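You operate a simulated robot arm through the tools that you are given. There is no shell and no other tool.

You are at the controls of a simulated robot arm. One attempt, no reset.

## Task
True the rim test stand: squeeze the beige disc, turn the grey knob till the screen shows its number.
Fine: put the disc back, then switch RIM TEST off; slider and little bowls stay.

Only the result counts: the job must be done as asked and must still hold three seconds after the hand-in. Knocking over, shifting, dropping, spilling or breaking anything else fails it.

## Robot
A 6-joint arm with a three-finger gripper, fixed in place. Base frame: the origin is at the foot of the arm, x ahead of it, y to its left, z up. Lengths are in m, angles in rad, forces in N, time in s.
Its first joint turns from -2.897 to 2.897 rad. Payload 4.89 kg.
The TCP is the grasp point between the finger pads, 0.03 m short of the fingertips. In the tool frame z runs along the fingers and y along their closing line. Largest opening 0.164 m; the body of the gripper starts 0.125 m behind the TCP.
Orientation is that of the tool frame in the base frame, as [roll, pitch, yaw] about the fixed x, y, z axes, in that order (R = Rz(yaw) Ry(pitch) Rx(roll)). With the fingers straight down and closing along the base's y, the tool's x points along the base's -x, its y along +y and its z along -z.

## Interface
- The arm moves only by the tool step_arm. Its argument "moves" is a list of rows, each a list of 7 numbers: the shift along the tool's x, y, z in units of 30 mm (1.0 is 30 mm), then the turn, a rotation vector about the tool's x, y, z in units of 8 degrees (1.0 is 8 degrees), then the finger opening in m, from 0 to 0.164. In form: [[x, y, z, ax, ay, az, grip], ...]. A call has 1 to 20 rows; each row shifts and turns the commanded pose from where the row before left it, along the tool's axes as they then stand. A call with a number of a shift or a turn outside -1 to 1 is refused whole. A row lasts 0.2 s, in which the tool goes at most 0.05 m and 0.15 rad; a call with a longer step from one row to the next is refused whole, and so is a gripper value outside its range. Where a pose cannot be reached the arm comes as near as it can. A force on the tool above 90 N (or 10 N above the force at the start of the call, whichever is more), or a blocked arm, ends the call early, and 0.2 s more pass. Each finger travels about 0.108 m/s and halts on what it meets, pressing with about 25 N; the grip force reading is that of the motor and also rises with nothing between the fingers. The clock runs only during rows and for 0.2 s after the last one: add rows that do not move to give the fingers time. The reply holds the time, the measured pose of the TCP, the force on the tool along the base axes, the opening and the grip force, in the units named above and with some noise, with the torque about the TCP (base axes, N m) and any sound that the robot's microphone picked up.
- Cameras (640 x 400 px; columns grow to the right, rows downward): "scene" is fixed at [0.4005, 0.4934, 1.4224]; the picture's right is [-0.71, -0.71, 0.00], its down [-0.42, 0.42, -0.80] and it looks along [0.57, -0.57, -0.60] (base axes); focal length 346 px, centre (320, 200). "wrist" rides on the gripper at [0.076, -0.002, -0.152] in the tool frame; the picture's right is [0.02, 1.00, 0.00], its down [-0.88, 0.02, -0.47] and it looks along [-0.47, 0.01, 0.88] (tool axes); focal length 247 px, centre (320, 200). There is no depth. A picture from a camera that has moved, and an enlarged one, comes with that camera's place and axes in the base frame and with its lens. The place of the scene camera against the robot may be out by one fixed shift of up to 0.018 m in any direction.
- capture(camera): a new picture of that camera. It takes no simulated time.
- raise_lower(by): slides the trunk up (or, below 0, down) by that many m; the arm rides with it, the base frame stays. It gives what a move gives, with no picture.
- zoom(camera, box): a new picture of the part [left, top, right, bottom] of that camera's present view, enlarged. It takes no simulated time.
- job_done(): hands the job in; it is judged then, once.

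Places have to be worked out from the pictures, the camera data and where the tool is seen. Open the gripper and draw the arm clear of the work before you hand the job in, unless the task says otherwise.

The tools are called as a command line: name --pt "numbers of a row" for each row, then --argument value for the rest, lists and objects as JSON in quotes. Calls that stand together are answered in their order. step_arm: Moves the arm, as the interface text tells. Its arguments: {"type":"object","properties":{"moves":{"type":"array"}},"required":["moves"]} The other tools are called the same way: raise_lower (by) slides the trunk up or down; capture (camera) takes a picture; zoom (camera, box) takes an enlarged picture of a part of a camera's view; job_done () hands the job in.

At the start:

```text
t: 0.0
ee_pos: [0.6088, 0.0173, 1.1786]
ee_rot: [3.141, 0.0, -3.141]
force: [-0.3, 0.0, 0.5]
wrist_torque: [-0.01, -0.04, -0.02]
width: 0.164
finger_force: 0.1
trunk travel left (down, up): [-0.175, 0.215]
```

scene: 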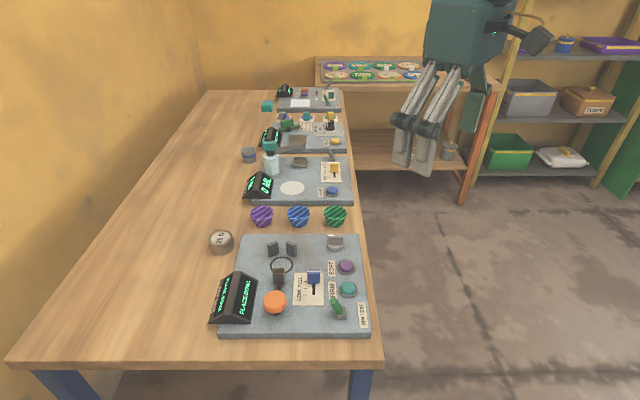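
wrist: 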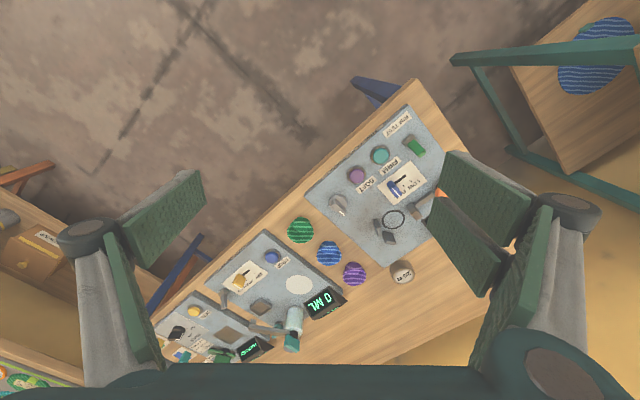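

The scene shows a bench with several test stands; I need to read the labels, so I zoom in on the near parts first.

zoom --camera "scene" --box '[200, 220, 380, 340]'

zoom --camera "scene" --box '[230, 80, 380, 220]'

zoom --camera "wrist" --box '[280, 90, 480, 300]'

zoom --camera "wrist" --box '[140, 200, 360, 380]'

```text
3.33 times, centred on (290, 280) of scene
camera zoom: at [0.4005, 0.4934, 1.4224], right [-0.71, -0.71, 0.0], down [-0.42, 0.42, -0.8], along [0.57, -0.57, -0.6], focal length 1152 px, centre (420, -67)
```

zoom: 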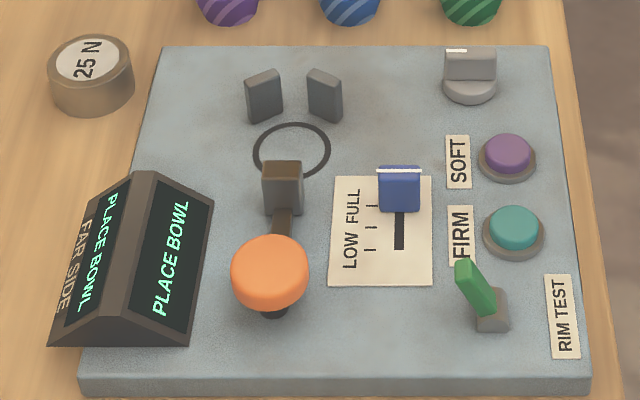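

```text
2.86 times, centred on (305, 150) of scene
camera zoom: at [0.4005, 0.4934, 1.4224], right [-0.71, -0.71, 0.0], down [-0.42, 0.42, -0.8], along [0.57, -0.57, -0.6], focal length 987 px, centre (363, 343)
```

zoom: 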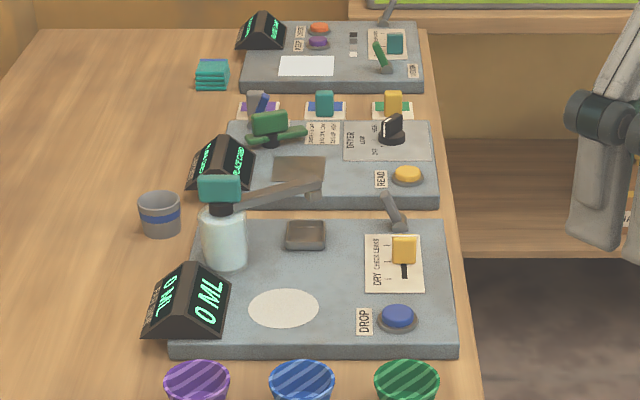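

```text
1.90 times, centred on (380, 195) of wrist
camera zoom: at [0.5315, 0.0162, 1.3301], right [-0.02, 1.0, 0.0], down [0.88, 0.02, 0.47], along [0.47, 0.01, -0.88], focal length 470 px, centre (206, 210)
```

zoom: 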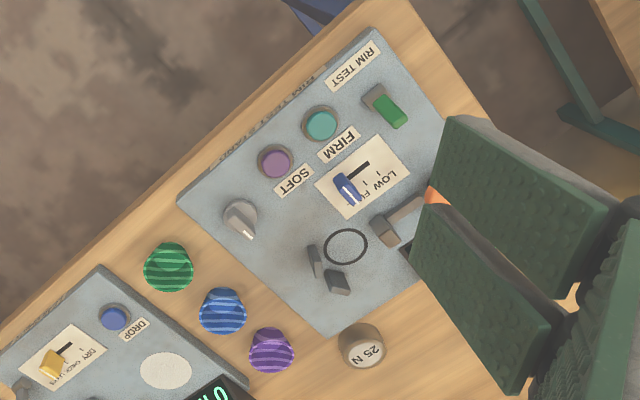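

```text
2.22 times, centred on (250, 290) of wrist
camera zoom: at [0.5315, 0.0162, 1.3301], right [-0.02, 1.0, 0.0], down [0.88, 0.02, 0.47], along [0.47, 0.01, -0.88], focal length 549 px, centre (476, 0)
```

zoom: 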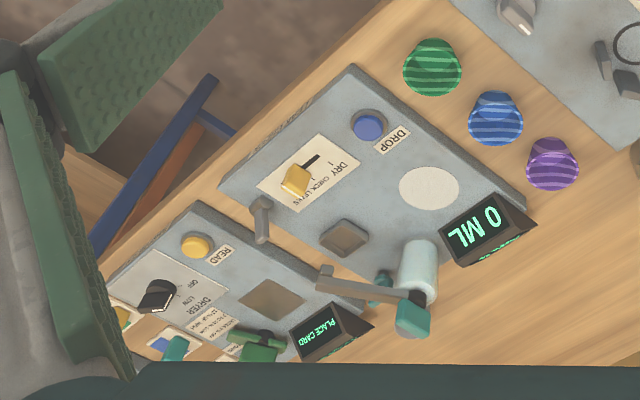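

From the two views I put the ring at about (0.825, 0.19, 0.86) and the disc at about (0.986, 0.237, 0.857). The bench runs at 45° to the base axes. I turn the tool to line up with the bench and move closer over the stand for a better look.

step_arm --pt "0 0 0 0 0 -1 0.164" --pt "0 0 0 0 0 -1 0.164" --pt "0 0 0 0 0 -1 0.164" --pt "0 0 0 0 0 -1 0.164" --pt "0 0 0 0 0 -1 0.164" --pt "0 0 0 0 0 -0.625 0.164" --pt "-0.73 -0.15 0.61 0 0 0 0.164" --pt "-0.73 -0.15 0.61 0 0 0 0.164" --pt "-0.73 -0.15 0.61 0 0 0 0.164" --pt "-0.73 -0.15 0.61 0 0 0 0.164" --pt "-0.73 -0.15 0.61 0 0 0 0.164" --pt "-0.73 -0.15 0.61 0 0 0 0.164" --pt "-0.73 -0.15 0.61 0 0 0 0.164" --pt "0 0 0 0 0 0 0.164"

capture --camera "wrist"

capture --camera "scene"

```text
t: 3.0
ee_pos: [0.7398, 0.1028, 1.0487]
ee_rot: [-3.141, 0.0, -2.356]
force: [0.4, -0.3, -0.2]
wrist_torque: [-0.02, 0.07, 0.0]
width: 0.1639
finger_force: 0.1
trunk travel left (down, up): [-0.175, 0.215]
```

```text
taken
camera wrist: at [0.6858, 0.0478, 1.2014], right [-0.72, 0.69, 0.0], down [0.61, 0.64, 0.47], along [0.33, 0.34, -0.88], focal length 247 px, centre (320, 200)
```

wrist: 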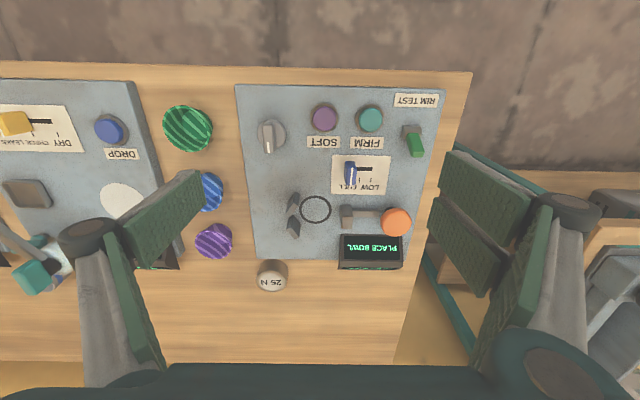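

```text
taken
```

scene: 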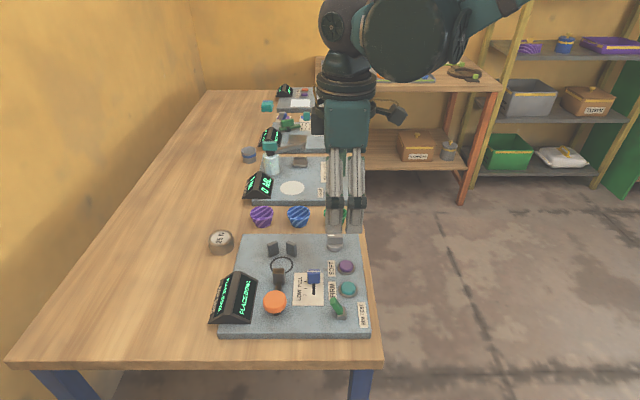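

The stand is now well in the wrist view. I zoom in to read the parts: slider, buttons, knob, lever, plunger and disc.

zoom --camera "wrist" --box '[230, 80, 450, 220]'

zoom --camera "wrist" --box '[240, 170, 420, 300]'

zoom --camera "scene" --box '[255, 225, 375, 300]'

zoom --camera "scene" --box '[200, 260, 320, 340]'

```text
2.86 times, centred on (340, 150) of wrist
camera zoom: at [0.6858, 0.0478, 1.2014], right [-0.72, 0.69, 0.0], down [0.61, 0.64, 0.47], along [0.33, 0.34, -0.88], focal length 706 px, centre (263, 343)
```

zoom: 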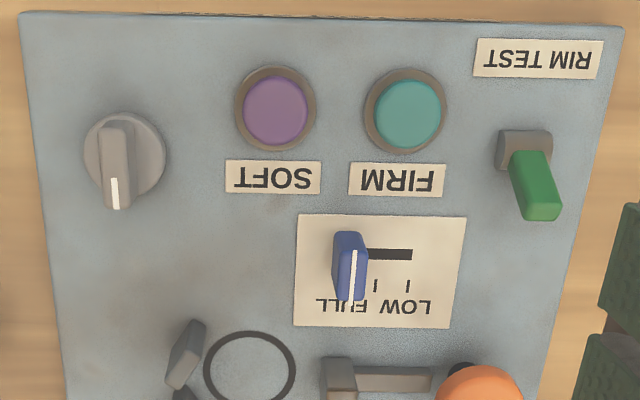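

```text
3.08 times, centred on (330, 235) of wrist
camera zoom: at [0.6858, 0.0478, 1.2014], right [-0.72, 0.69, 0.0], down [0.61, 0.64, 0.47], along [0.33, 0.34, -0.88], focal length 760 px, centre (289, 92)
```

zoom: 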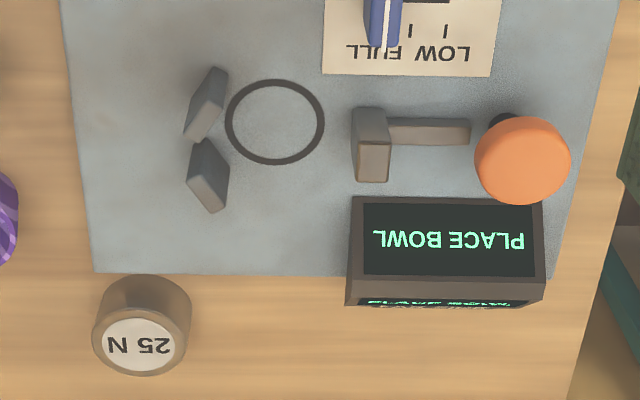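

```text
5.33 times, centred on (315, 262) of scene
camera zoom: at [0.4005, 0.4934, 1.4224], right [-0.71, -0.71, 0.0], down [-0.42, 0.42, -0.8], along [0.57, -0.57, -0.6], focal length 1843 px, centre (347, -133)
```

zoom: 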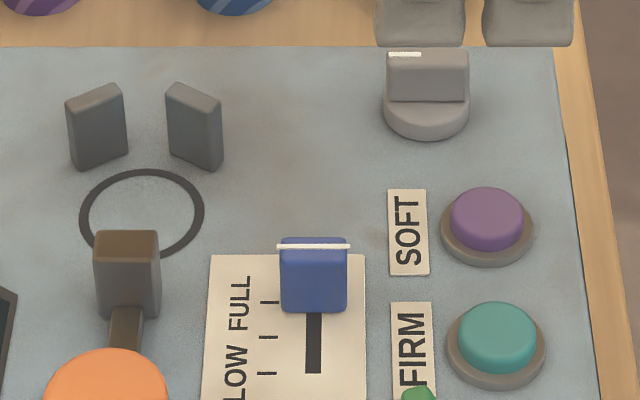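

```text
5.00 times, centred on (260, 300) of scene
camera zoom: at [0.4005, 0.4934, 1.4224], right [-0.71, -0.71, 0.0], down [-0.42, 0.42, -0.8], along [0.57, -0.57, -0.6], focal length 1728 px, centre (620, -300)
```

zoom: 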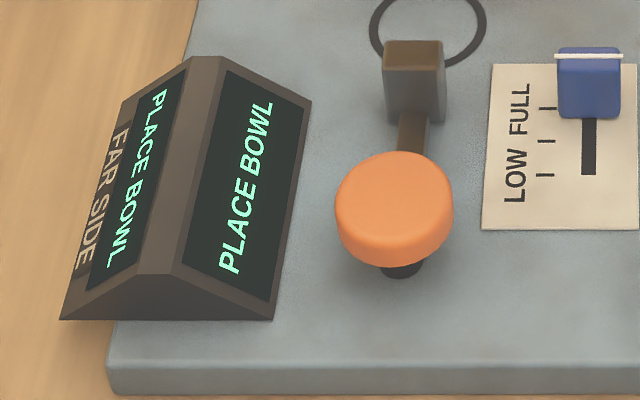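

The layout is clear: a black ring between two stop plates and a pusher, an orange head behind the pusher, the grey knob at the far right, the SOFT and FIRM buttons, the blue slider at FULL and the green RIM TEST lever. The "25 N" disc stands on the table beyond the board, about 1.02 m from the base, so I go nearer to see how far the arm reaches.

step_arm --pt "-0.82 -0.148 0.2 0 0 0 0.164" --pt "-0.82 -0.148 0.2 0 0 0 0.164" --pt "-0.82 -0.148 0.2 0 0 0 0.164" --pt "-0.82 -0.148 0.2 0 0 0 0.164" --pt "-0.82 -0.148 0.2 0 0 0 0.164" --pt "-0.82 -0.148 0.2 0 0 0 0.164" --pt "-0.82 -0.148 0.2 0 0 0 0.164" --pt "-0.82 -0.148 0.2 0 0 0 0.164" --pt "0 0 0 0 0 0.985 0.164" --pt "0 0 0 0 0 0.985 0.164" --pt "0 0 0 0 0 0.985 0.164" --pt "0 0 0 0 0 0.985 0.164" --pt "0 0 0 0 0 0 0.164"

capture --camera "wrist"

capture --camera "scene"

```text
t: 5.8
ee_pos: [0.9034, 0.2182, 1.0019]
ee_rot: [-3.142, -0.001, -2.906]
force: [-0.7, 0.0, 0.3]
wrist_torque: [-0.02, -0.01, -0.02]
width: 0.1638
finger_force: 0.1
trunk travel left (down, up): [-0.175, 0.215]
```

```text
taken
camera wrist: at [0.8289, 0.1987, 1.1539], right [-0.25, 0.97, 0.0], down [0.85, 0.22, 0.47], along [0.46, 0.12, -0.88], focal length 247 px, centre (320, 200)
```

wrist: 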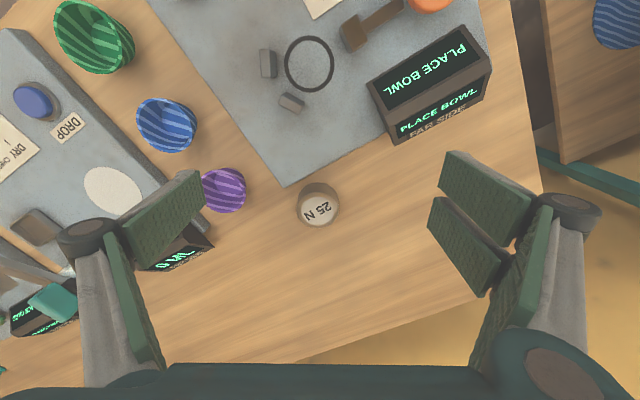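

```text
taken
```

scene: 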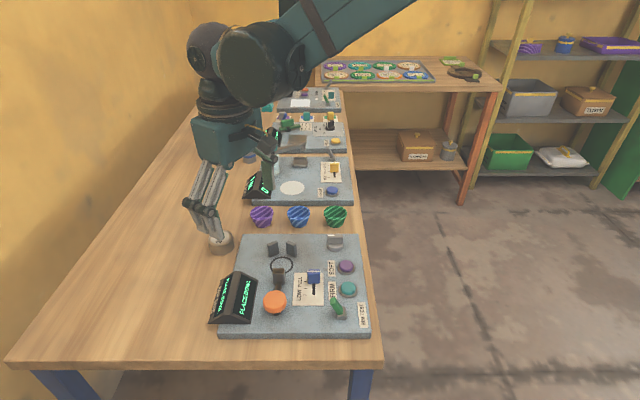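

zoom --camera "wrist" --box '[280, 165, 360, 240]'

zoom --camera "scene" --box '[190, 220, 260, 265]'

```text
5.33 times, centred on (320, 202) of wrist
camera zoom: at [0.8289, 0.1987, 1.1539], right [-0.25, 0.97, 0.0], down [0.85, 0.22, 0.47], along [0.46, 0.12, -0.88], focal length 1317 px, centre (320, 187)
```

zoom: 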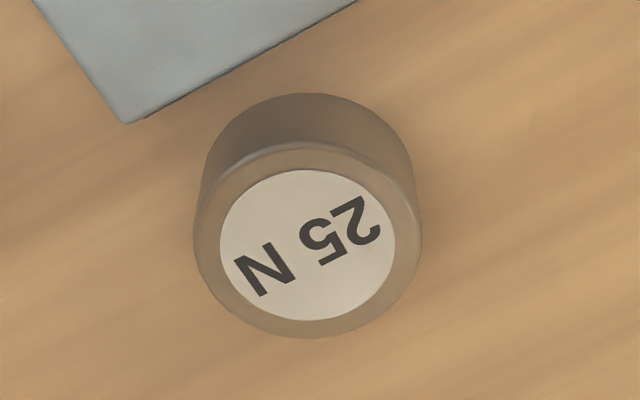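

```text
8.89 times, centred on (225, 242) of scene
camera zoom: at [0.4005, 0.4934, 1.4224], right [-0.71, -0.71, 0.0], down [-0.42, 0.42, -0.8], along [0.57, -0.57, -0.6], focal length 3072 px, centre (1164, -178)
```

zoom: 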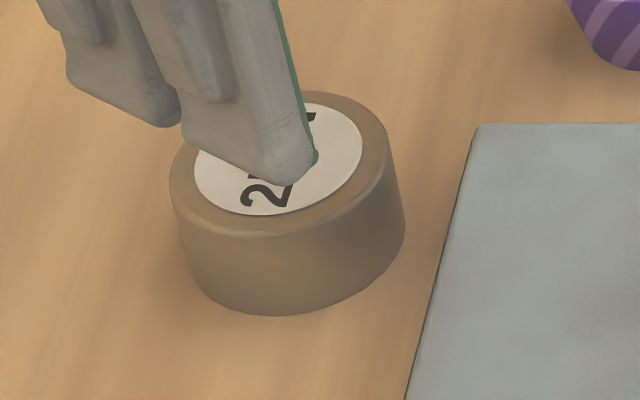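

The disc looks about 58 mm across, with its top at about z 0.870, r 1.019 from the base axis and the table near 0.84. I now test the reach with the tool still pointing down, staying high above the disc.

step_arm --pt "-0.5 0 0 0 0 0 0.164" --pt "-0.5 0 0 0 0 0 0.164" --pt "-0.5 0 0 0 0 0 0.164" --pt "-0.5 0 0 0 0 0 0.164" --pt "-0.5 0 0 0 0 0 0.164" --pt "-0.5 0 0 0 0 0 0.164" --pt "0 0 0 0 0 0 0.164"

capture --camera "scene"

capture --camera "wrist"

```text
t: 7.4
ee_pos: [0.9916, 0.2384, 1.0016]
ee_rot: [-3.14, -0.001, -2.907]
force: [0.0, 0.0, -1.3]
wrist_torque: [0.02, 0.01, 0.0]
width: 0.1639
finger_force: 0.1
trunk travel left (down, up): [-0.175, 0.215]
```

```text
taken
```

scene: 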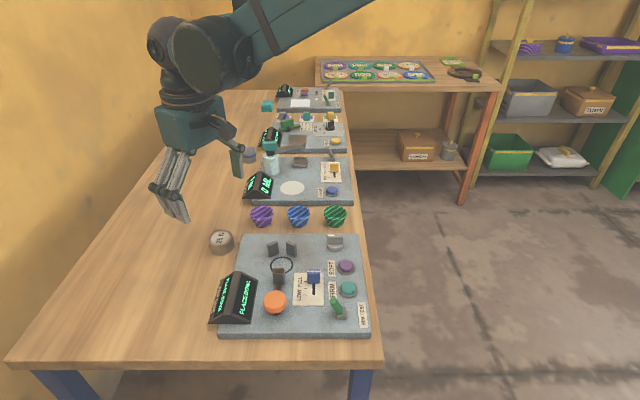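

```text
taken
camera wrist: at [0.9168, 0.2199, 1.1542], right [-0.25, 0.97, 0.0], down [0.85, 0.22, 0.47], along [0.46, 0.12, -0.88], focal length 247 px, centre (320, 200)
```

wrist: 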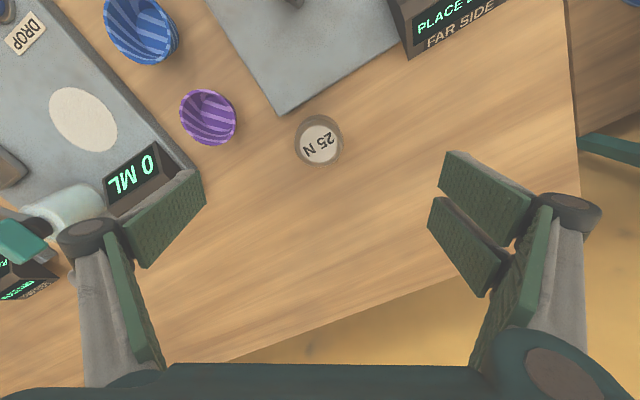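

The arm reaches over the disc with the tool straight down. I zoom in to pin down the disc's centre from this second viewpoint.

zoom --camera "wrist" --box '[280, 100, 360, 175]'

```text
5.33 times, centred on (320, 138) of wrist
camera zoom: at [0.9168, 0.2199, 1.1542], right [-0.25, 0.97, 0.0], down [0.85, 0.22, 0.47], along [0.46, 0.12, -0.88], focal length 1317 px, centre (320, 533)
```

zoom: 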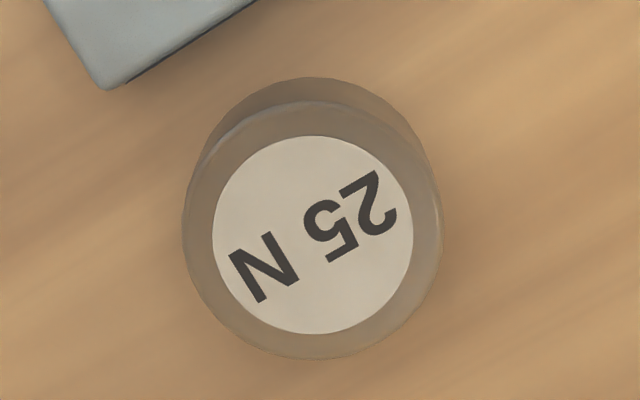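

Both views agree: the disc centre is at r ≈ 1.021, right under the TCP, top ≈ 0.866. I narrow the fingers to 0.09 m and then use the trunk to sink straight down in stages.

step_arm --pt "-0.03 0 0 0 0 0 0.09" --pt "0 0 0 0 0 0 0.09" --pt "0 0 0 0 0 0 0.09" --pt "0 0 0 0 0 0 0.09"

raise_lower --by -0.1

capture --camera "wrist"

capture --camera "scene"

```text
t: 8.4
ee_pos: [0.992, 0.2386, 1.0015]
ee_rot: [-3.14, 0.0, -2.907]
force: [0.1, -0.3, -0.9]
wrist_torque: [0.01, 0.01, 0.0]
width: 0.0898
finger_force: 0.1
trunk travel left (down, up): [-0.175, 0.215]
```

```text
t: 9.7
ee_pos: [0.993, 0.2393, 0.9019]
ee_rot: [-3.141, 0.0, -2.906]
force: [0.1, 0.2, 0.7]
wrist_torque: [-0.01, -0.01, -0.05]
width: 0.0897
finger_force: 0.2
trunk travel left (down, up): [-0.075, 0.315]
```

```text
taken
camera wrist: at [0.9175, 0.2201, 1.0544], right [-0.25, 0.97, 0.0], down [0.85, 0.22, 0.47], along [0.46, 0.12, -0.88], focal length 247 px, centre (320, 200)
```

wrist: 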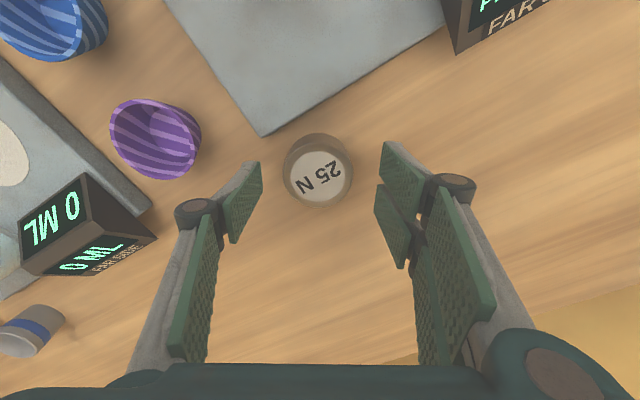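

```text
taken
```

scene: 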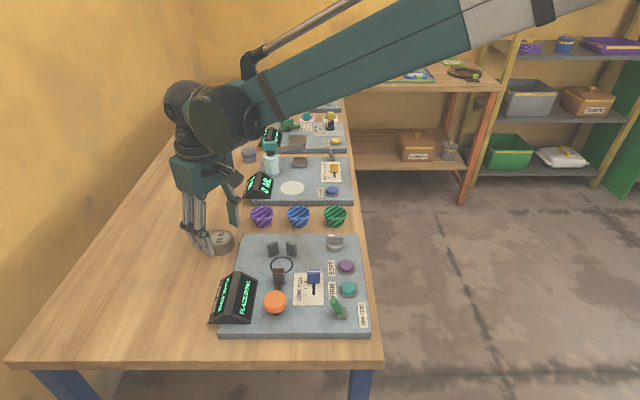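

The trunk move kept the pose, and the fingers straddle the disc from 0.03 m above. I check the centring with a close-up.

zoom --camera "wrist" --box '[220, 110, 440, 250]'

zoom --camera "scene" --box '[170, 200, 260, 260]'

```text
2.86 times, centred on (330, 180) of wrist
camera zoom: at [0.9175, 0.2201, 1.0544], right [-0.25, 0.97, 0.0], down [0.85, 0.22, 0.47], along [0.46, 0.12, -0.88], focal length 706 px, centre (291, 257)
```

zoom: 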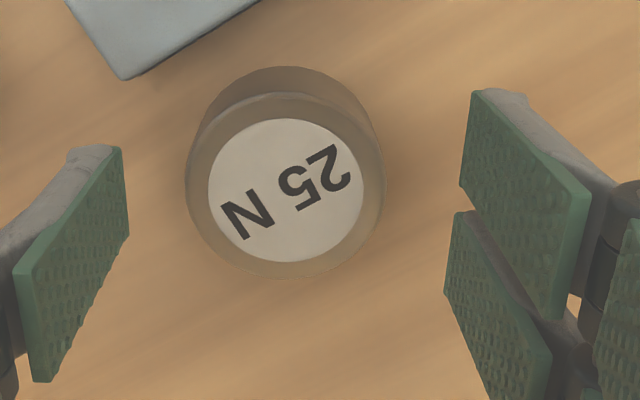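

```text
6.67 times, centred on (215, 230) of scene
camera zoom: at [0.4005, 0.4934, 1.4224], right [-0.71, -0.71, 0.0], down [-0.42, 0.42, -0.8], along [0.57, -0.57, -0.6], focal length 2304 px, centre (1020, 0)
```

zoom: 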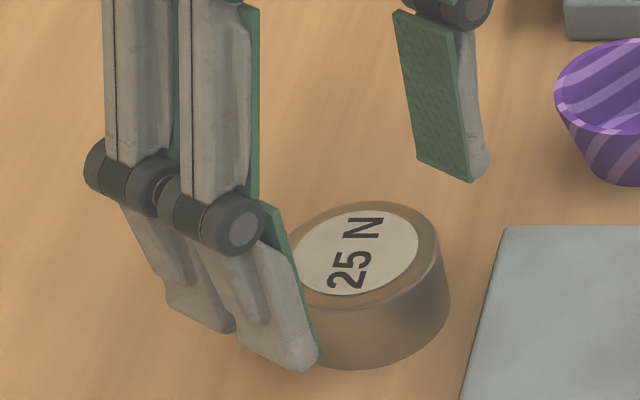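

The disc is centred under the TCP within a millimetre, its original spot being about (0.993, 0.2385); I estimate the table at about z 0.838. I go down another 0.027 m so the fingertips stop some 6 mm above the table.

raise_lower --by -0.027

zoom --camera "scene" --box '[170, 200, 260, 260]'

capture --camera "wrist"

```text
t: 10.4
ee_pos: [0.9928, 0.2396, 0.8756]
ee_rot: [3.14, 0.0, -2.905]
force: [-0.3, 0.0, 0.1]
wrist_torque: [-0.01, 0.05, -0.05]
width: 0.0902
finger_force: 0.1
trunk travel left (down, up): [-0.048, 0.342]
```

```text
6.67 times, centred on (215, 230) of scene
camera zoom: at [0.4005, 0.4934, 1.4224], right [-0.71, -0.71, 0.0], down [-0.42, 0.42, -0.8], along [0.57, -0.57, -0.6], focal length 2304 px, centre (1020, 0)
```

zoom: 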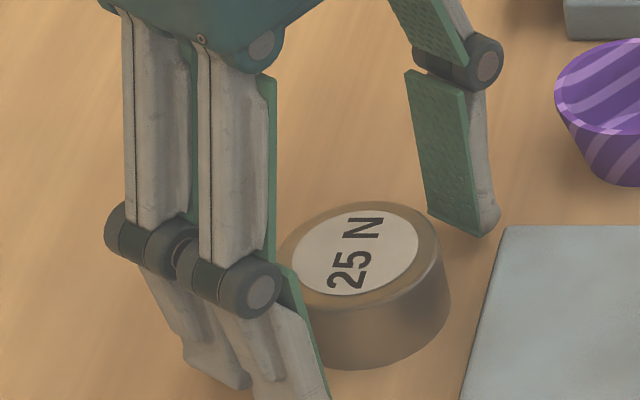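

```text
taken
camera wrist: at [0.9175, 0.2201, 1.0272], right [-0.25, 0.97, 0.0], down [0.85, 0.22, 0.47], along [0.46, 0.12, -0.88], focal length 247 px, centre (320, 200)
```

wrist: 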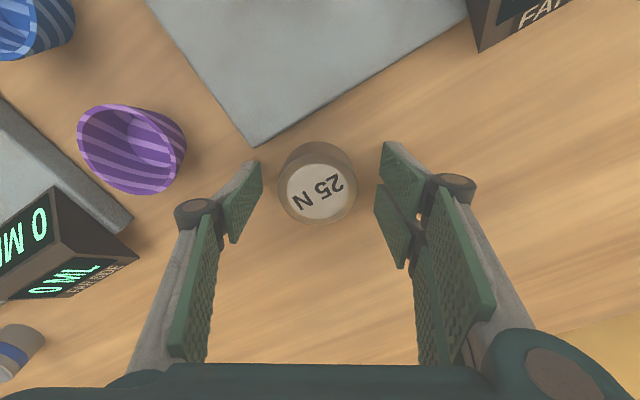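

The fingertips stand on either side of the disc at a good depth. I close the gripper on it.

step_arm --pt "0 0 0 0 0 0 0.075" --pt "0 0 0 0 0 0 0.065" --pt "0 0 0 0 0 0 0.055" --pt "0 0 0 0 0 0 0.045" --pt "0 0 0 0 0 0 0.04" --pt "0 0 0 0 0 0 0.04"

capture --camera "wrist"

```text
t: 11.8
ee_pos: [0.9931, 0.2391, 0.8744]
ee_rot: [3.142, 0.001, -2.905]
force: [0.9, -1.5, 1.7]
wrist_torque: [-0.04, -0.06, -0.04]
width: 0.0566
finger_force: 25.4
trunk travel left (down, up): [-0.048, 0.342]
```

```text
taken
camera wrist: at [0.9175, 0.2201, 1.0272], right [-0.25, 0.97, 0.0], down [0.85, 0.22, 0.47], along [0.46, 0.12, -0.88], focal length 247 px, centre (320, 200)
```

wrist: 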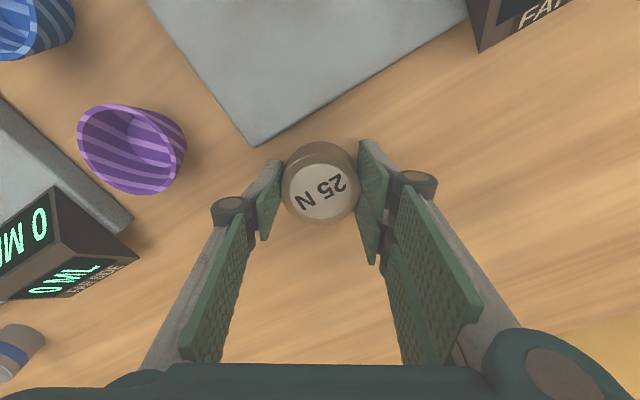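

The disc is gripped (0.0566 m wide, 25 N). I lift it straight up with the trunk, well above everything on the stand.

raise_lower --by 0.12

capture --camera "wrist"

```text
t: 13.3
ee_pos: [0.9917, 0.24, 0.9928]
ee_rot: [3.141, -0.001, -2.905]
force: [0.4, -0.5, -2.4]
wrist_torque: [-0.03, 0.01, -0.02]
width: 0.0565
finger_force: 25.0
trunk travel left (down, up): [-0.168, 0.222]
```

```text
taken
camera wrist: at [0.9177, 0.2202, 1.1468], right [-0.25, 0.97, 0.0], down [0.85, 0.22, 0.47], along [0.46, 0.12, -0.88], focal length 247 px, centre (320, 200)
```

wrist: 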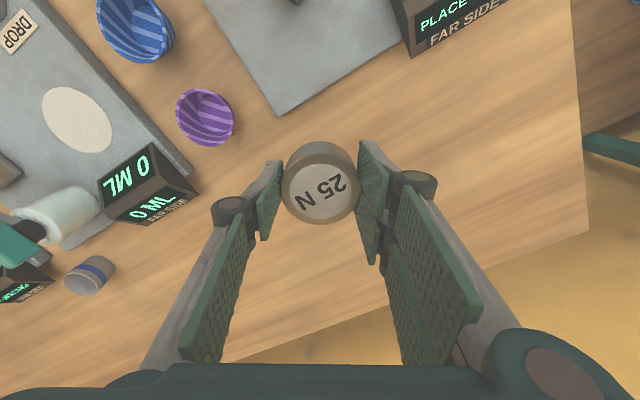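

The disc is lifted cleanly. I move back towards the ring, stopping short so that the ring, stops and pusher are visible past the disc.

step_arm --pt "0.8 -0.088 0 0 0 0 0.04" --pt "0.8 -0.088 0 0 0 0 0.04" --pt "0.8 -0.088 0 0 0 0 0.04" --pt "0.8 -0.088 0 0 0 0 0.04" --pt "0.8 -0.088 0 0 0 0 0.04" --pt "0 0 0 0 0 0 0.04"

capture --camera "wrist"

zoom --camera "wrist" --box '[220, 20, 440, 160]'

```text
t: 14.8
ee_pos: [0.8779, 0.1975, 0.9955]
ee_rot: [3.141, -0.001, -2.906]
force: [-0.1, -0.1, -2.0]
wrist_torque: [0.04, -0.02, -0.02]
width: 0.0564
finger_force: 24.9
trunk travel left (down, up): [-0.168, 0.222]
```

```text
taken
camera wrist: at [0.8038, 0.1794, 1.1472], right [-0.25, 0.97, 0.0], down [0.85, 0.22, 0.47], along [0.46, 0.12, -0.88], focal length 247 px, centre (320, 200)
```

wrist: 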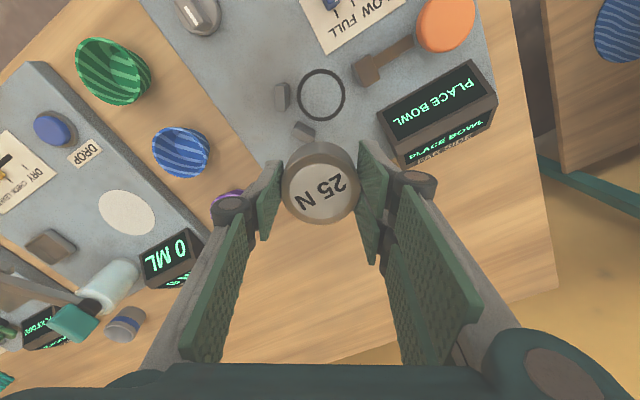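

```text
2.86 times, centred on (330, 90) of wrist
camera zoom: at [0.8038, 0.1794, 1.1472], right [-0.25, 0.97, 0.0], down [0.85, 0.22, 0.47], along [0.46, 0.12, -0.88], focal length 706 px, centre (291, 514)
```

zoom: 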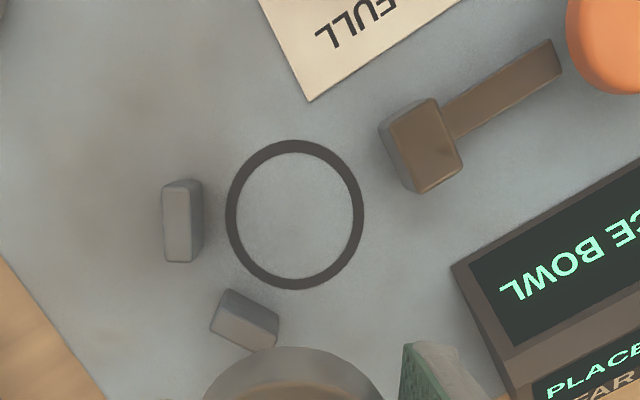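

This near-vertical view puts the ring centre at about (0.829, 0.187). The stop plates sit 34 mm from it at ±32° and the pusher face about 43 mm back. The two-prong finger is wide, so I will set the disc down with that finger on the slider side, turned 10° away from the stops. I move over the ring and rotate about the tool axis.

step_arm --pt "0.581 0.046 0 0 0 0 0.04" --pt "0.581 0.046 0 0 0 0 0.04" --pt "0.581 0.046 0 0 0 0 0.04" --pt "0 0 0 0 0 -0.995 0.04" --pt "0 0 0 0 0 -0.995 0.04" --pt "0 0 0 0 0 -0.995 0.04" --pt "0 0 0 0 0 -0.995 0.04" --pt "0 0 0 0 0 -0.995 0.04" --pt "0 0 0 0 0 -0.995 0.04" --pt "0 0 0 0 0 -0.995 0.04" --pt "0 0 0 0 0 -0.995 0.04" --pt "0 0 0 0 0 -0.995 0.04" --pt "0 0 0 0 0 -0.995 0.04" --pt "0 0 0 0 0 -0.995 0.04" --pt "0 0 0 0 0 -0.995 0.04" --pt "0 0 0 0 0 -0.995 0.04" --pt "0 0 0 0 0 -0.995 0.04" --pt "0 0 0 0 0 0 0.04"

capture --camera "wrist"

capture --camera "scene"

```text
t: 18.6
ee_pos: [0.8262, 0.1912, 0.9949]
ee_rot: [3.141, -0.001, -0.96]
force: [0.3, -1.0, -1.5]
wrist_torque: [-0.02, 0.01, -0.02]
width: 0.0565
finger_force: 25.3
trunk travel left (down, up): [-0.168, 0.222]
```

```text
taken
camera wrist: at [0.8713, 0.1294, 1.1469], right [-0.81, -0.59, 0.0], down [-0.52, 0.71, 0.47], along [-0.28, 0.38, -0.88], focal length 247 px, centre (320, 200)
```

wrist: 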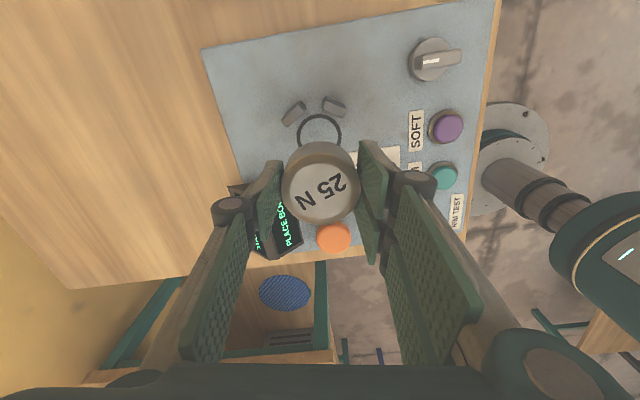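

```text
taken
```

scene: 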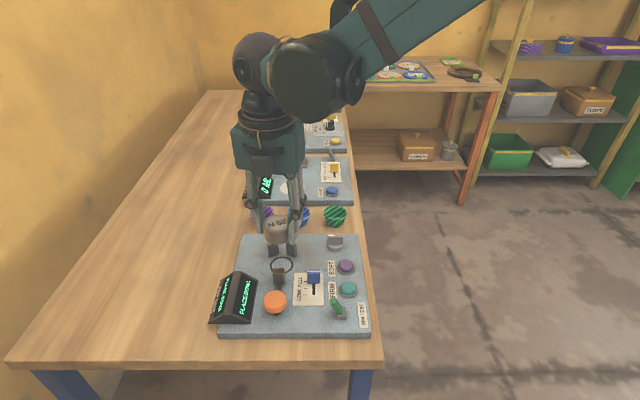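

The orientation is as planned (two-prong side towards the slider). I zoom to verify the alignment of disc and ring before lowering.

zoom --camera "wrist" --box '[240, 80, 400, 180]'

zoom --camera "scene" --box '[230, 190, 330, 290]'

step_arm --pt "0 0 0 0 0 0 0.04" --pt "0 0 0 0 0 0 0.04"

```text
4.00 times, centred on (320, 130) of wrist
camera zoom: at [0.8713, 0.1294, 1.1469], right [-0.81, -0.59, 0.0], down [-0.52, 0.71, 0.47], along [-0.28, 0.38, -0.88], focal length 988 px, centre (320, 480)
```

zoom: 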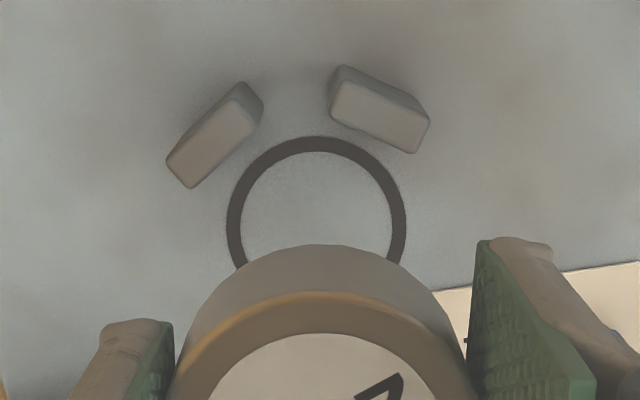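

```text
4.00 times, centred on (280, 240) of scene
camera zoom: at [0.4005, 0.4934, 1.4224], right [-0.71, -0.71, 0.0], down [-0.42, 0.42, -0.8], along [0.57, -0.57, -0.6], focal length 1382 px, centre (480, 40)
```

zoom: 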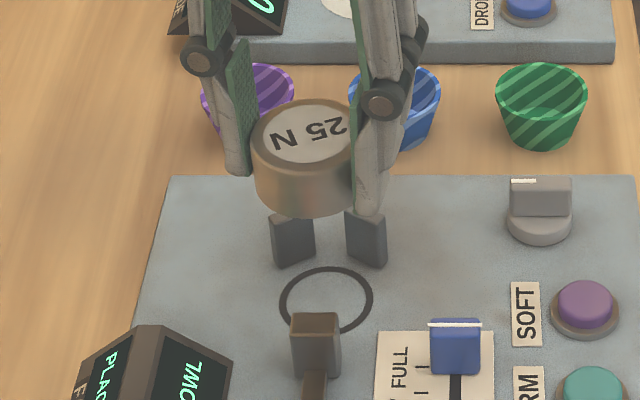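

```text
t: 19.1
ee_pos: [0.8272, 0.1912, 0.9944]
ee_rot: [3.141, 0.001, -0.961]
force: [0.0, -0.1, -2.4]
wrist_torque: [0.01, 0.0, 0.01]
width: 0.0563
finger_force: 25.2
trunk travel left (down, up): [-0.168, 0.222]
```

The ring centre works out at about p 0.454, q 0.720 (bench axes). The held disc is 4–6 mm short of it on the pusher side, which keeps the fingers clear of the stops. I nudge 2 mm forward, then lower with the trunk to just above the board.

step_arm --pt "0.07 0 0 0 0 0 0.04" --pt "0 0 0 0 0 0 0.04"

raise_lower --by -0.085

capture --camera "wrist"

zoom --camera "scene" --box '[230, 210, 330, 300]'

```text
t: 19.8
ee_pos: [0.8275, 0.1889, 0.9941]
ee_rot: [3.141, 0.001, -0.962]
force: [1.3, 0.4, -1.5]
wrist_torque: [-0.05, 0.0, -0.01]
width: 0.0564
finger_force: 24.7
trunk travel left (down, up): [-0.168, 0.222]
```

```text
t: 21.0
ee_pos: [0.8281, 0.1885, 0.9102]
ee_rot: [-3.141, 0.0, -0.963]
force: [0.1, -0.6, -1.8]
wrist_torque: [0.03, 0.02, -0.02]
width: 0.0564
finger_force: 25.2
trunk travel left (down, up): [-0.083, 0.307]
```

```text
taken
camera wrist: at [0.8723, 0.1276, 1.0622], right [-0.81, -0.59, 0.0], down [-0.52, 0.71, 0.47], along [-0.28, 0.38, -0.88], focal length 247 px, centre (320, 200)
```

wrist: 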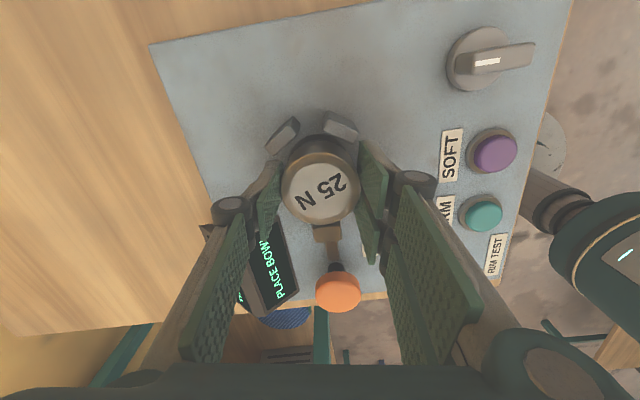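

```text
4.44 times, centred on (280, 255) of scene
camera zoom: at [0.4005, 0.4934, 1.4224], right [-0.71, -0.71, 0.0], down [-0.42, 0.42, -0.8], along [0.57, -0.57, -0.6], focal length 1536 px, centre (498, -44)
```

zoom: 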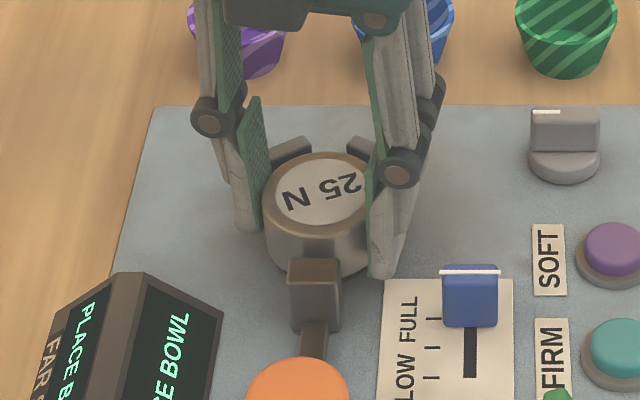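

The disc sits between pusher and stops, about 1.5 cm above the board. I check the finger clearance to the stops.

zoom --camera "wrist" --box '[240, 90, 420, 210]'

```text
3.33 times, centred on (330, 150) of wrist
camera zoom: at [0.8723, 0.1276, 1.0622], right [-0.81, -0.59, 0.0], down [-0.52, 0.71, 0.47], along [-0.28, 0.38, -0.88], focal length 823 px, centre (287, 367)
```

zoom: 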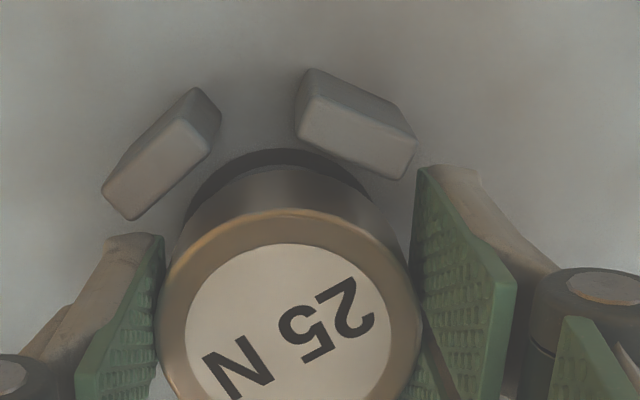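

Both fingers clear the stops by a few millimetres. I lower with small arm steps, first 8 mm, then watch the force for contact.

step_arm --pt "0 0 0.07 0 0 0 0.04" --pt "0 0 0.07 0 0 0 0.04" --pt "0 0 0.07 0 0 0 0.04" --pt "0 0 0.07 0 0 0 0.04" --pt "0 0 0 0 0 0 0.04"

zoom --camera "wrist" --box '[240, 90, 420, 210]'

zoom --camera "scene" --box '[240, 230, 320, 290]'

```text
t: 22.2
ee_pos: [0.8271, 0.1892, 0.9014]
ee_rot: [-3.142, 0.0, -0.961]
force: [0.1, 0.1, -0.8]
wrist_torque: [0.0, -0.01, 0.01]
width: 0.0563
finger_force: 24.6
trunk travel left (down, up): [-0.083, 0.307]
```

```text
3.33 times, centred on (330, 150) of wrist
camera zoom: at [0.8725, 0.1272, 1.0535], right [-0.81, -0.59, 0.0], down [-0.52, 0.71, 0.47], along [-0.28, 0.38, -0.88], focal length 823 px, centre (287, 367)
```

zoom: 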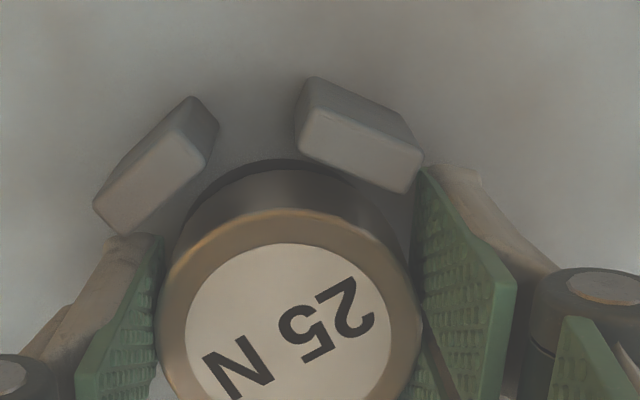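

```text
6.67 times, centred on (280, 260) of scene
camera zoom: at [0.4005, 0.4934, 1.4224], right [-0.71, -0.71, 0.0], down [-0.42, 0.42, -0.8], along [0.57, -0.57, -0.6], focal length 2304 px, centre (587, -200)
```

zoom: 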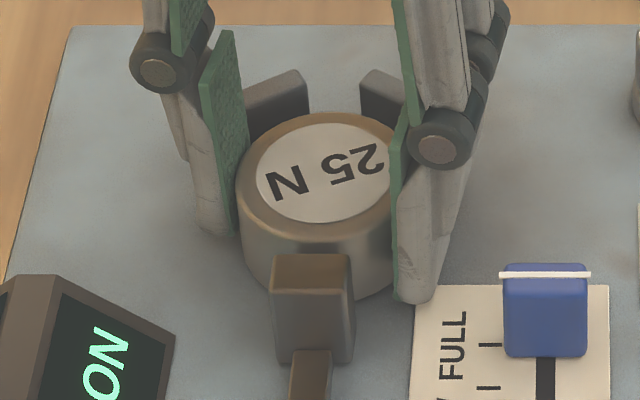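

The clearances hold (about 5 mm at each stop). I go on down 1 mm at a time, watching the vertical force.

step_arm --pt "0 0 0.05 0 0 0 0.04" --pt "0 0 0.05 0 0 0 0.04" --pt "0 0 0 0 0 0 0.04"

```text
t: 23.0
ee_pos: [0.8297, 0.1886, 0.8994]
ee_rot: [3.142, 0.0, -0.962]
force: [0.3, -0.7, -1.9]
wrist_torque: [-0.01, -0.04, -0.02]
width: 0.0564
finger_force: 25.0
trunk travel left (down, up): [-0.083, 0.307]
```

Still no contact (force unchanged at about -2 N). I continue in 1 mm steps.

step_arm --pt "0 0 0.035 0 0 0 0.04" --pt "0 0 0 0 0 0 0.04"

step_arm --pt "0 0 0.035 0 0 0 0.04" --pt "0 0 0 0 0 0 0.04"

zoom --camera "scene" --box '[240, 230, 320, 290]'

```text
t: 23.6
ee_pos: [0.8282, 0.1892, 0.8981]
ee_rot: [-3.141, -0.001, -0.963]
force: [0.9, 0.8, -1.9]
wrist_torque: [-0.01, 0.04, 0.0]
width: 0.0562
finger_force: 25.5
trunk travel left (down, up): [-0.083, 0.307]
```

```text
t: 24.2
ee_pos: [0.8278, 0.1886, 0.8969]
ee_rot: [3.141, -0.001, -0.96]
force: [4.8, 2.9, 15.1]
wrist_torque: [0.1, -0.02, -0.04]
width: 0.0562
finger_force: 25.1
trunk travel left (down, up): [-0.083, 0.307]
```

```text
6.67 times, centred on (280, 260) of scene
camera zoom: at [0.4005, 0.4934, 1.4224], right [-0.71, -0.71, 0.0], down [-0.42, 0.42, -0.8], along [0.57, -0.57, -0.6], focal length 2304 px, centre (587, -200)
```

zoom: 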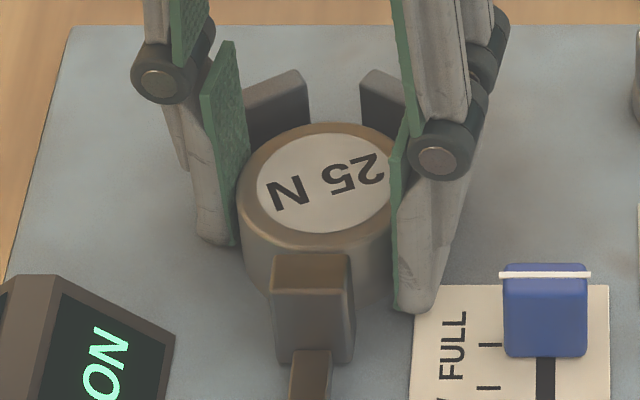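

The disc touches the board at TCP z ≈ 0.897 (15 N). I ease off half a millimetre, open the fingers to 0.09 and then rise.

step_arm --pt "0 0 -0.02 0 0 0 0.052" --pt "0 0 0 0 0 0 0.058" --pt "0 0 0 0 0 0 0.066" --pt "0 0 0 0 0 0 0.078" --pt "0 0 0 0 0 0 0.09" --pt "0 0 0 0 0 0 0.09"

capture --camera "wrist"

zoom --camera "scene" --box '[200, 230, 340, 320]'

```text
t: 25.6
ee_pos: [0.8279, 0.1887, 0.8971]
ee_rot: [-3.141, -0.001, -0.962]
force: [0.7, 0.1, 0.7]
wrist_torque: [0.0, -0.01, 0.02]
width: 0.0901
finger_force: 0.0
trunk travel left (down, up): [-0.083, 0.307]
```

```text
taken
camera wrist: at [0.8722, 0.1275, 1.0491], right [-0.81, -0.59, 0.0], down [-0.52, 0.71, 0.47], along [-0.28, 0.38, -0.88], focal length 247 px, centre (320, 200)
```

wrist: 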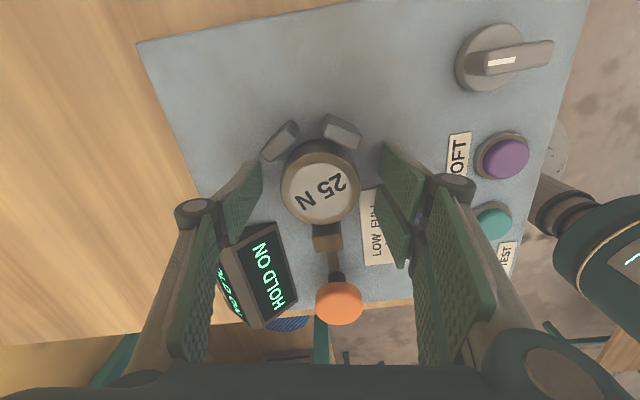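

```text
4.44 times, centred on (270, 275) of scene
camera zoom: at [0.4005, 0.4934, 1.4224], right [-0.71, -0.71, 0.0], down [-0.42, 0.42, -0.8], along [0.57, -0.57, -0.6], focal length 1536 px, centre (542, -133)
```

zoom: 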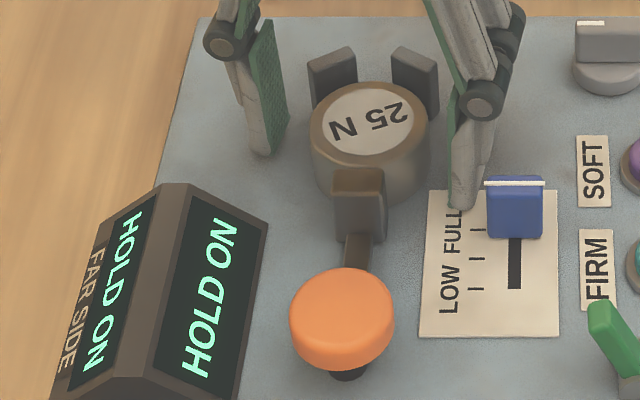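

The disc is detected: the screen now says "HOLD ON". I raise the hand straight up and look again.

raise_lower --by 0.11

capture --camera "wrist"

zoom --camera "scene" --box '[200, 230, 380, 340]'

```text
t: 27.0
ee_pos: [0.8277, 0.1894, 1.0067]
ee_rot: [3.141, 0.0, -0.961]
force: [-0.4, 0.5, -0.6]
wrist_torque: [-0.02, 0.02, 0.03]
width: 0.0901
finger_force: 0.0
trunk travel left (down, up): [-0.193, 0.197]
```

```text
taken
camera wrist: at [0.8723, 0.1275, 1.1589], right [-0.81, -0.59, 0.0], down [-0.52, 0.71, 0.47], along [-0.28, 0.38, -0.88], focal length 247 px, centre (320, 200)
```

wrist: 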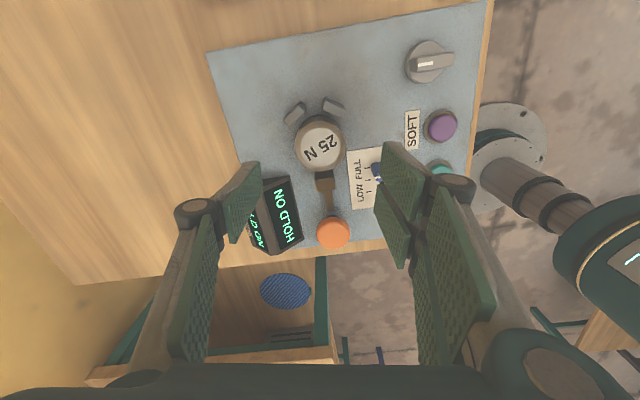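

```text
3.56 times, centred on (290, 285) of scene
camera zoom: at [0.4005, 0.4934, 1.4224], right [-0.71, -0.71, 0.0], down [-0.42, 0.42, -0.8], along [0.57, -0.57, -0.6], focal length 1229 px, centre (427, -102)
```

zoom: 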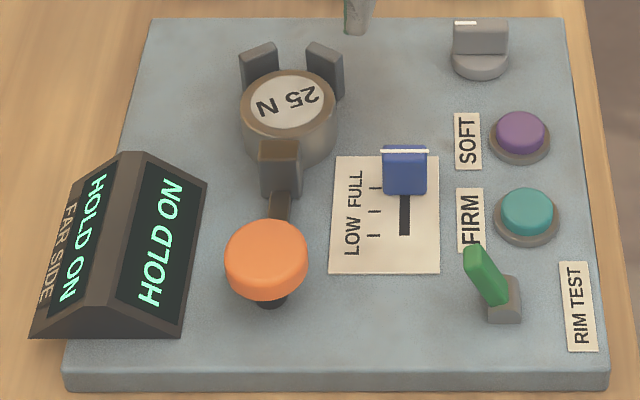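

The disc stands in place and the screen reads "HOLD ON". I move towards the orange head at about p 0.336, q 0.719 while the display gets time to change, closing the fingers for pressing.

step_arm --pt "-0.95 0.1675 0 0 0 0 0.06" --pt "-0.95 0.1675 0 0 0 0 0.03" --pt "-0.95 0.1675 0 0 0 0 0" --pt "-0.95 0.1675 0 0 0 0 0" --pt "0 0 0 0 0 0 0"

capture --camera "wrist"

zoom --camera "scene" --box '[200, 230, 380, 340]'

```text
t: 28.2
ee_pos: [0.7461, 0.272, 1.007]
ee_rot: [3.141, 0.001, -0.962]
force: [-0.1, 0.5, 0.1]
wrist_torque: [-0.04, -0.01, 0.06]
width: 0.0
finger_force: 25.5
trunk travel left (down, up): [-0.193, 0.197]
```

```text
taken
camera wrist: at [0.7904, 0.2107, 1.1591], right [-0.81, -0.59, 0.0], down [-0.52, 0.71, 0.47], along [-0.28, 0.38, -0.88], focal length 247 px, centre (320, 200)
```

wrist: 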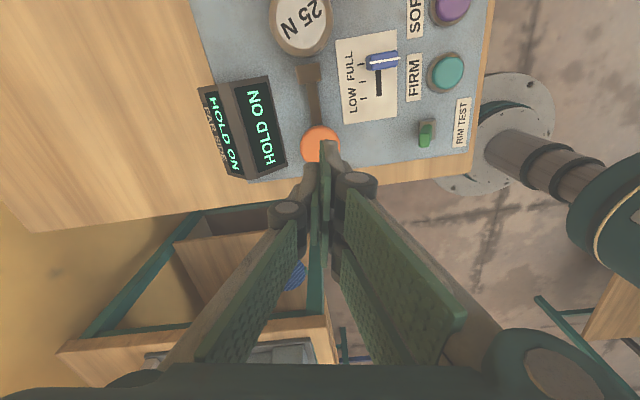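

```text
3.56 times, centred on (290, 285) of scene
camera zoom: at [0.4005, 0.4934, 1.4224], right [-0.71, -0.71, 0.0], down [-0.42, 0.42, -0.8], along [0.57, -0.57, -0.6], focal length 1229 px, centre (427, -102)
```

zoom: 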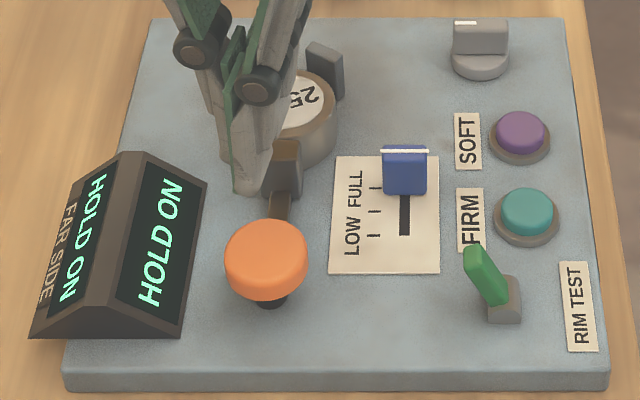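

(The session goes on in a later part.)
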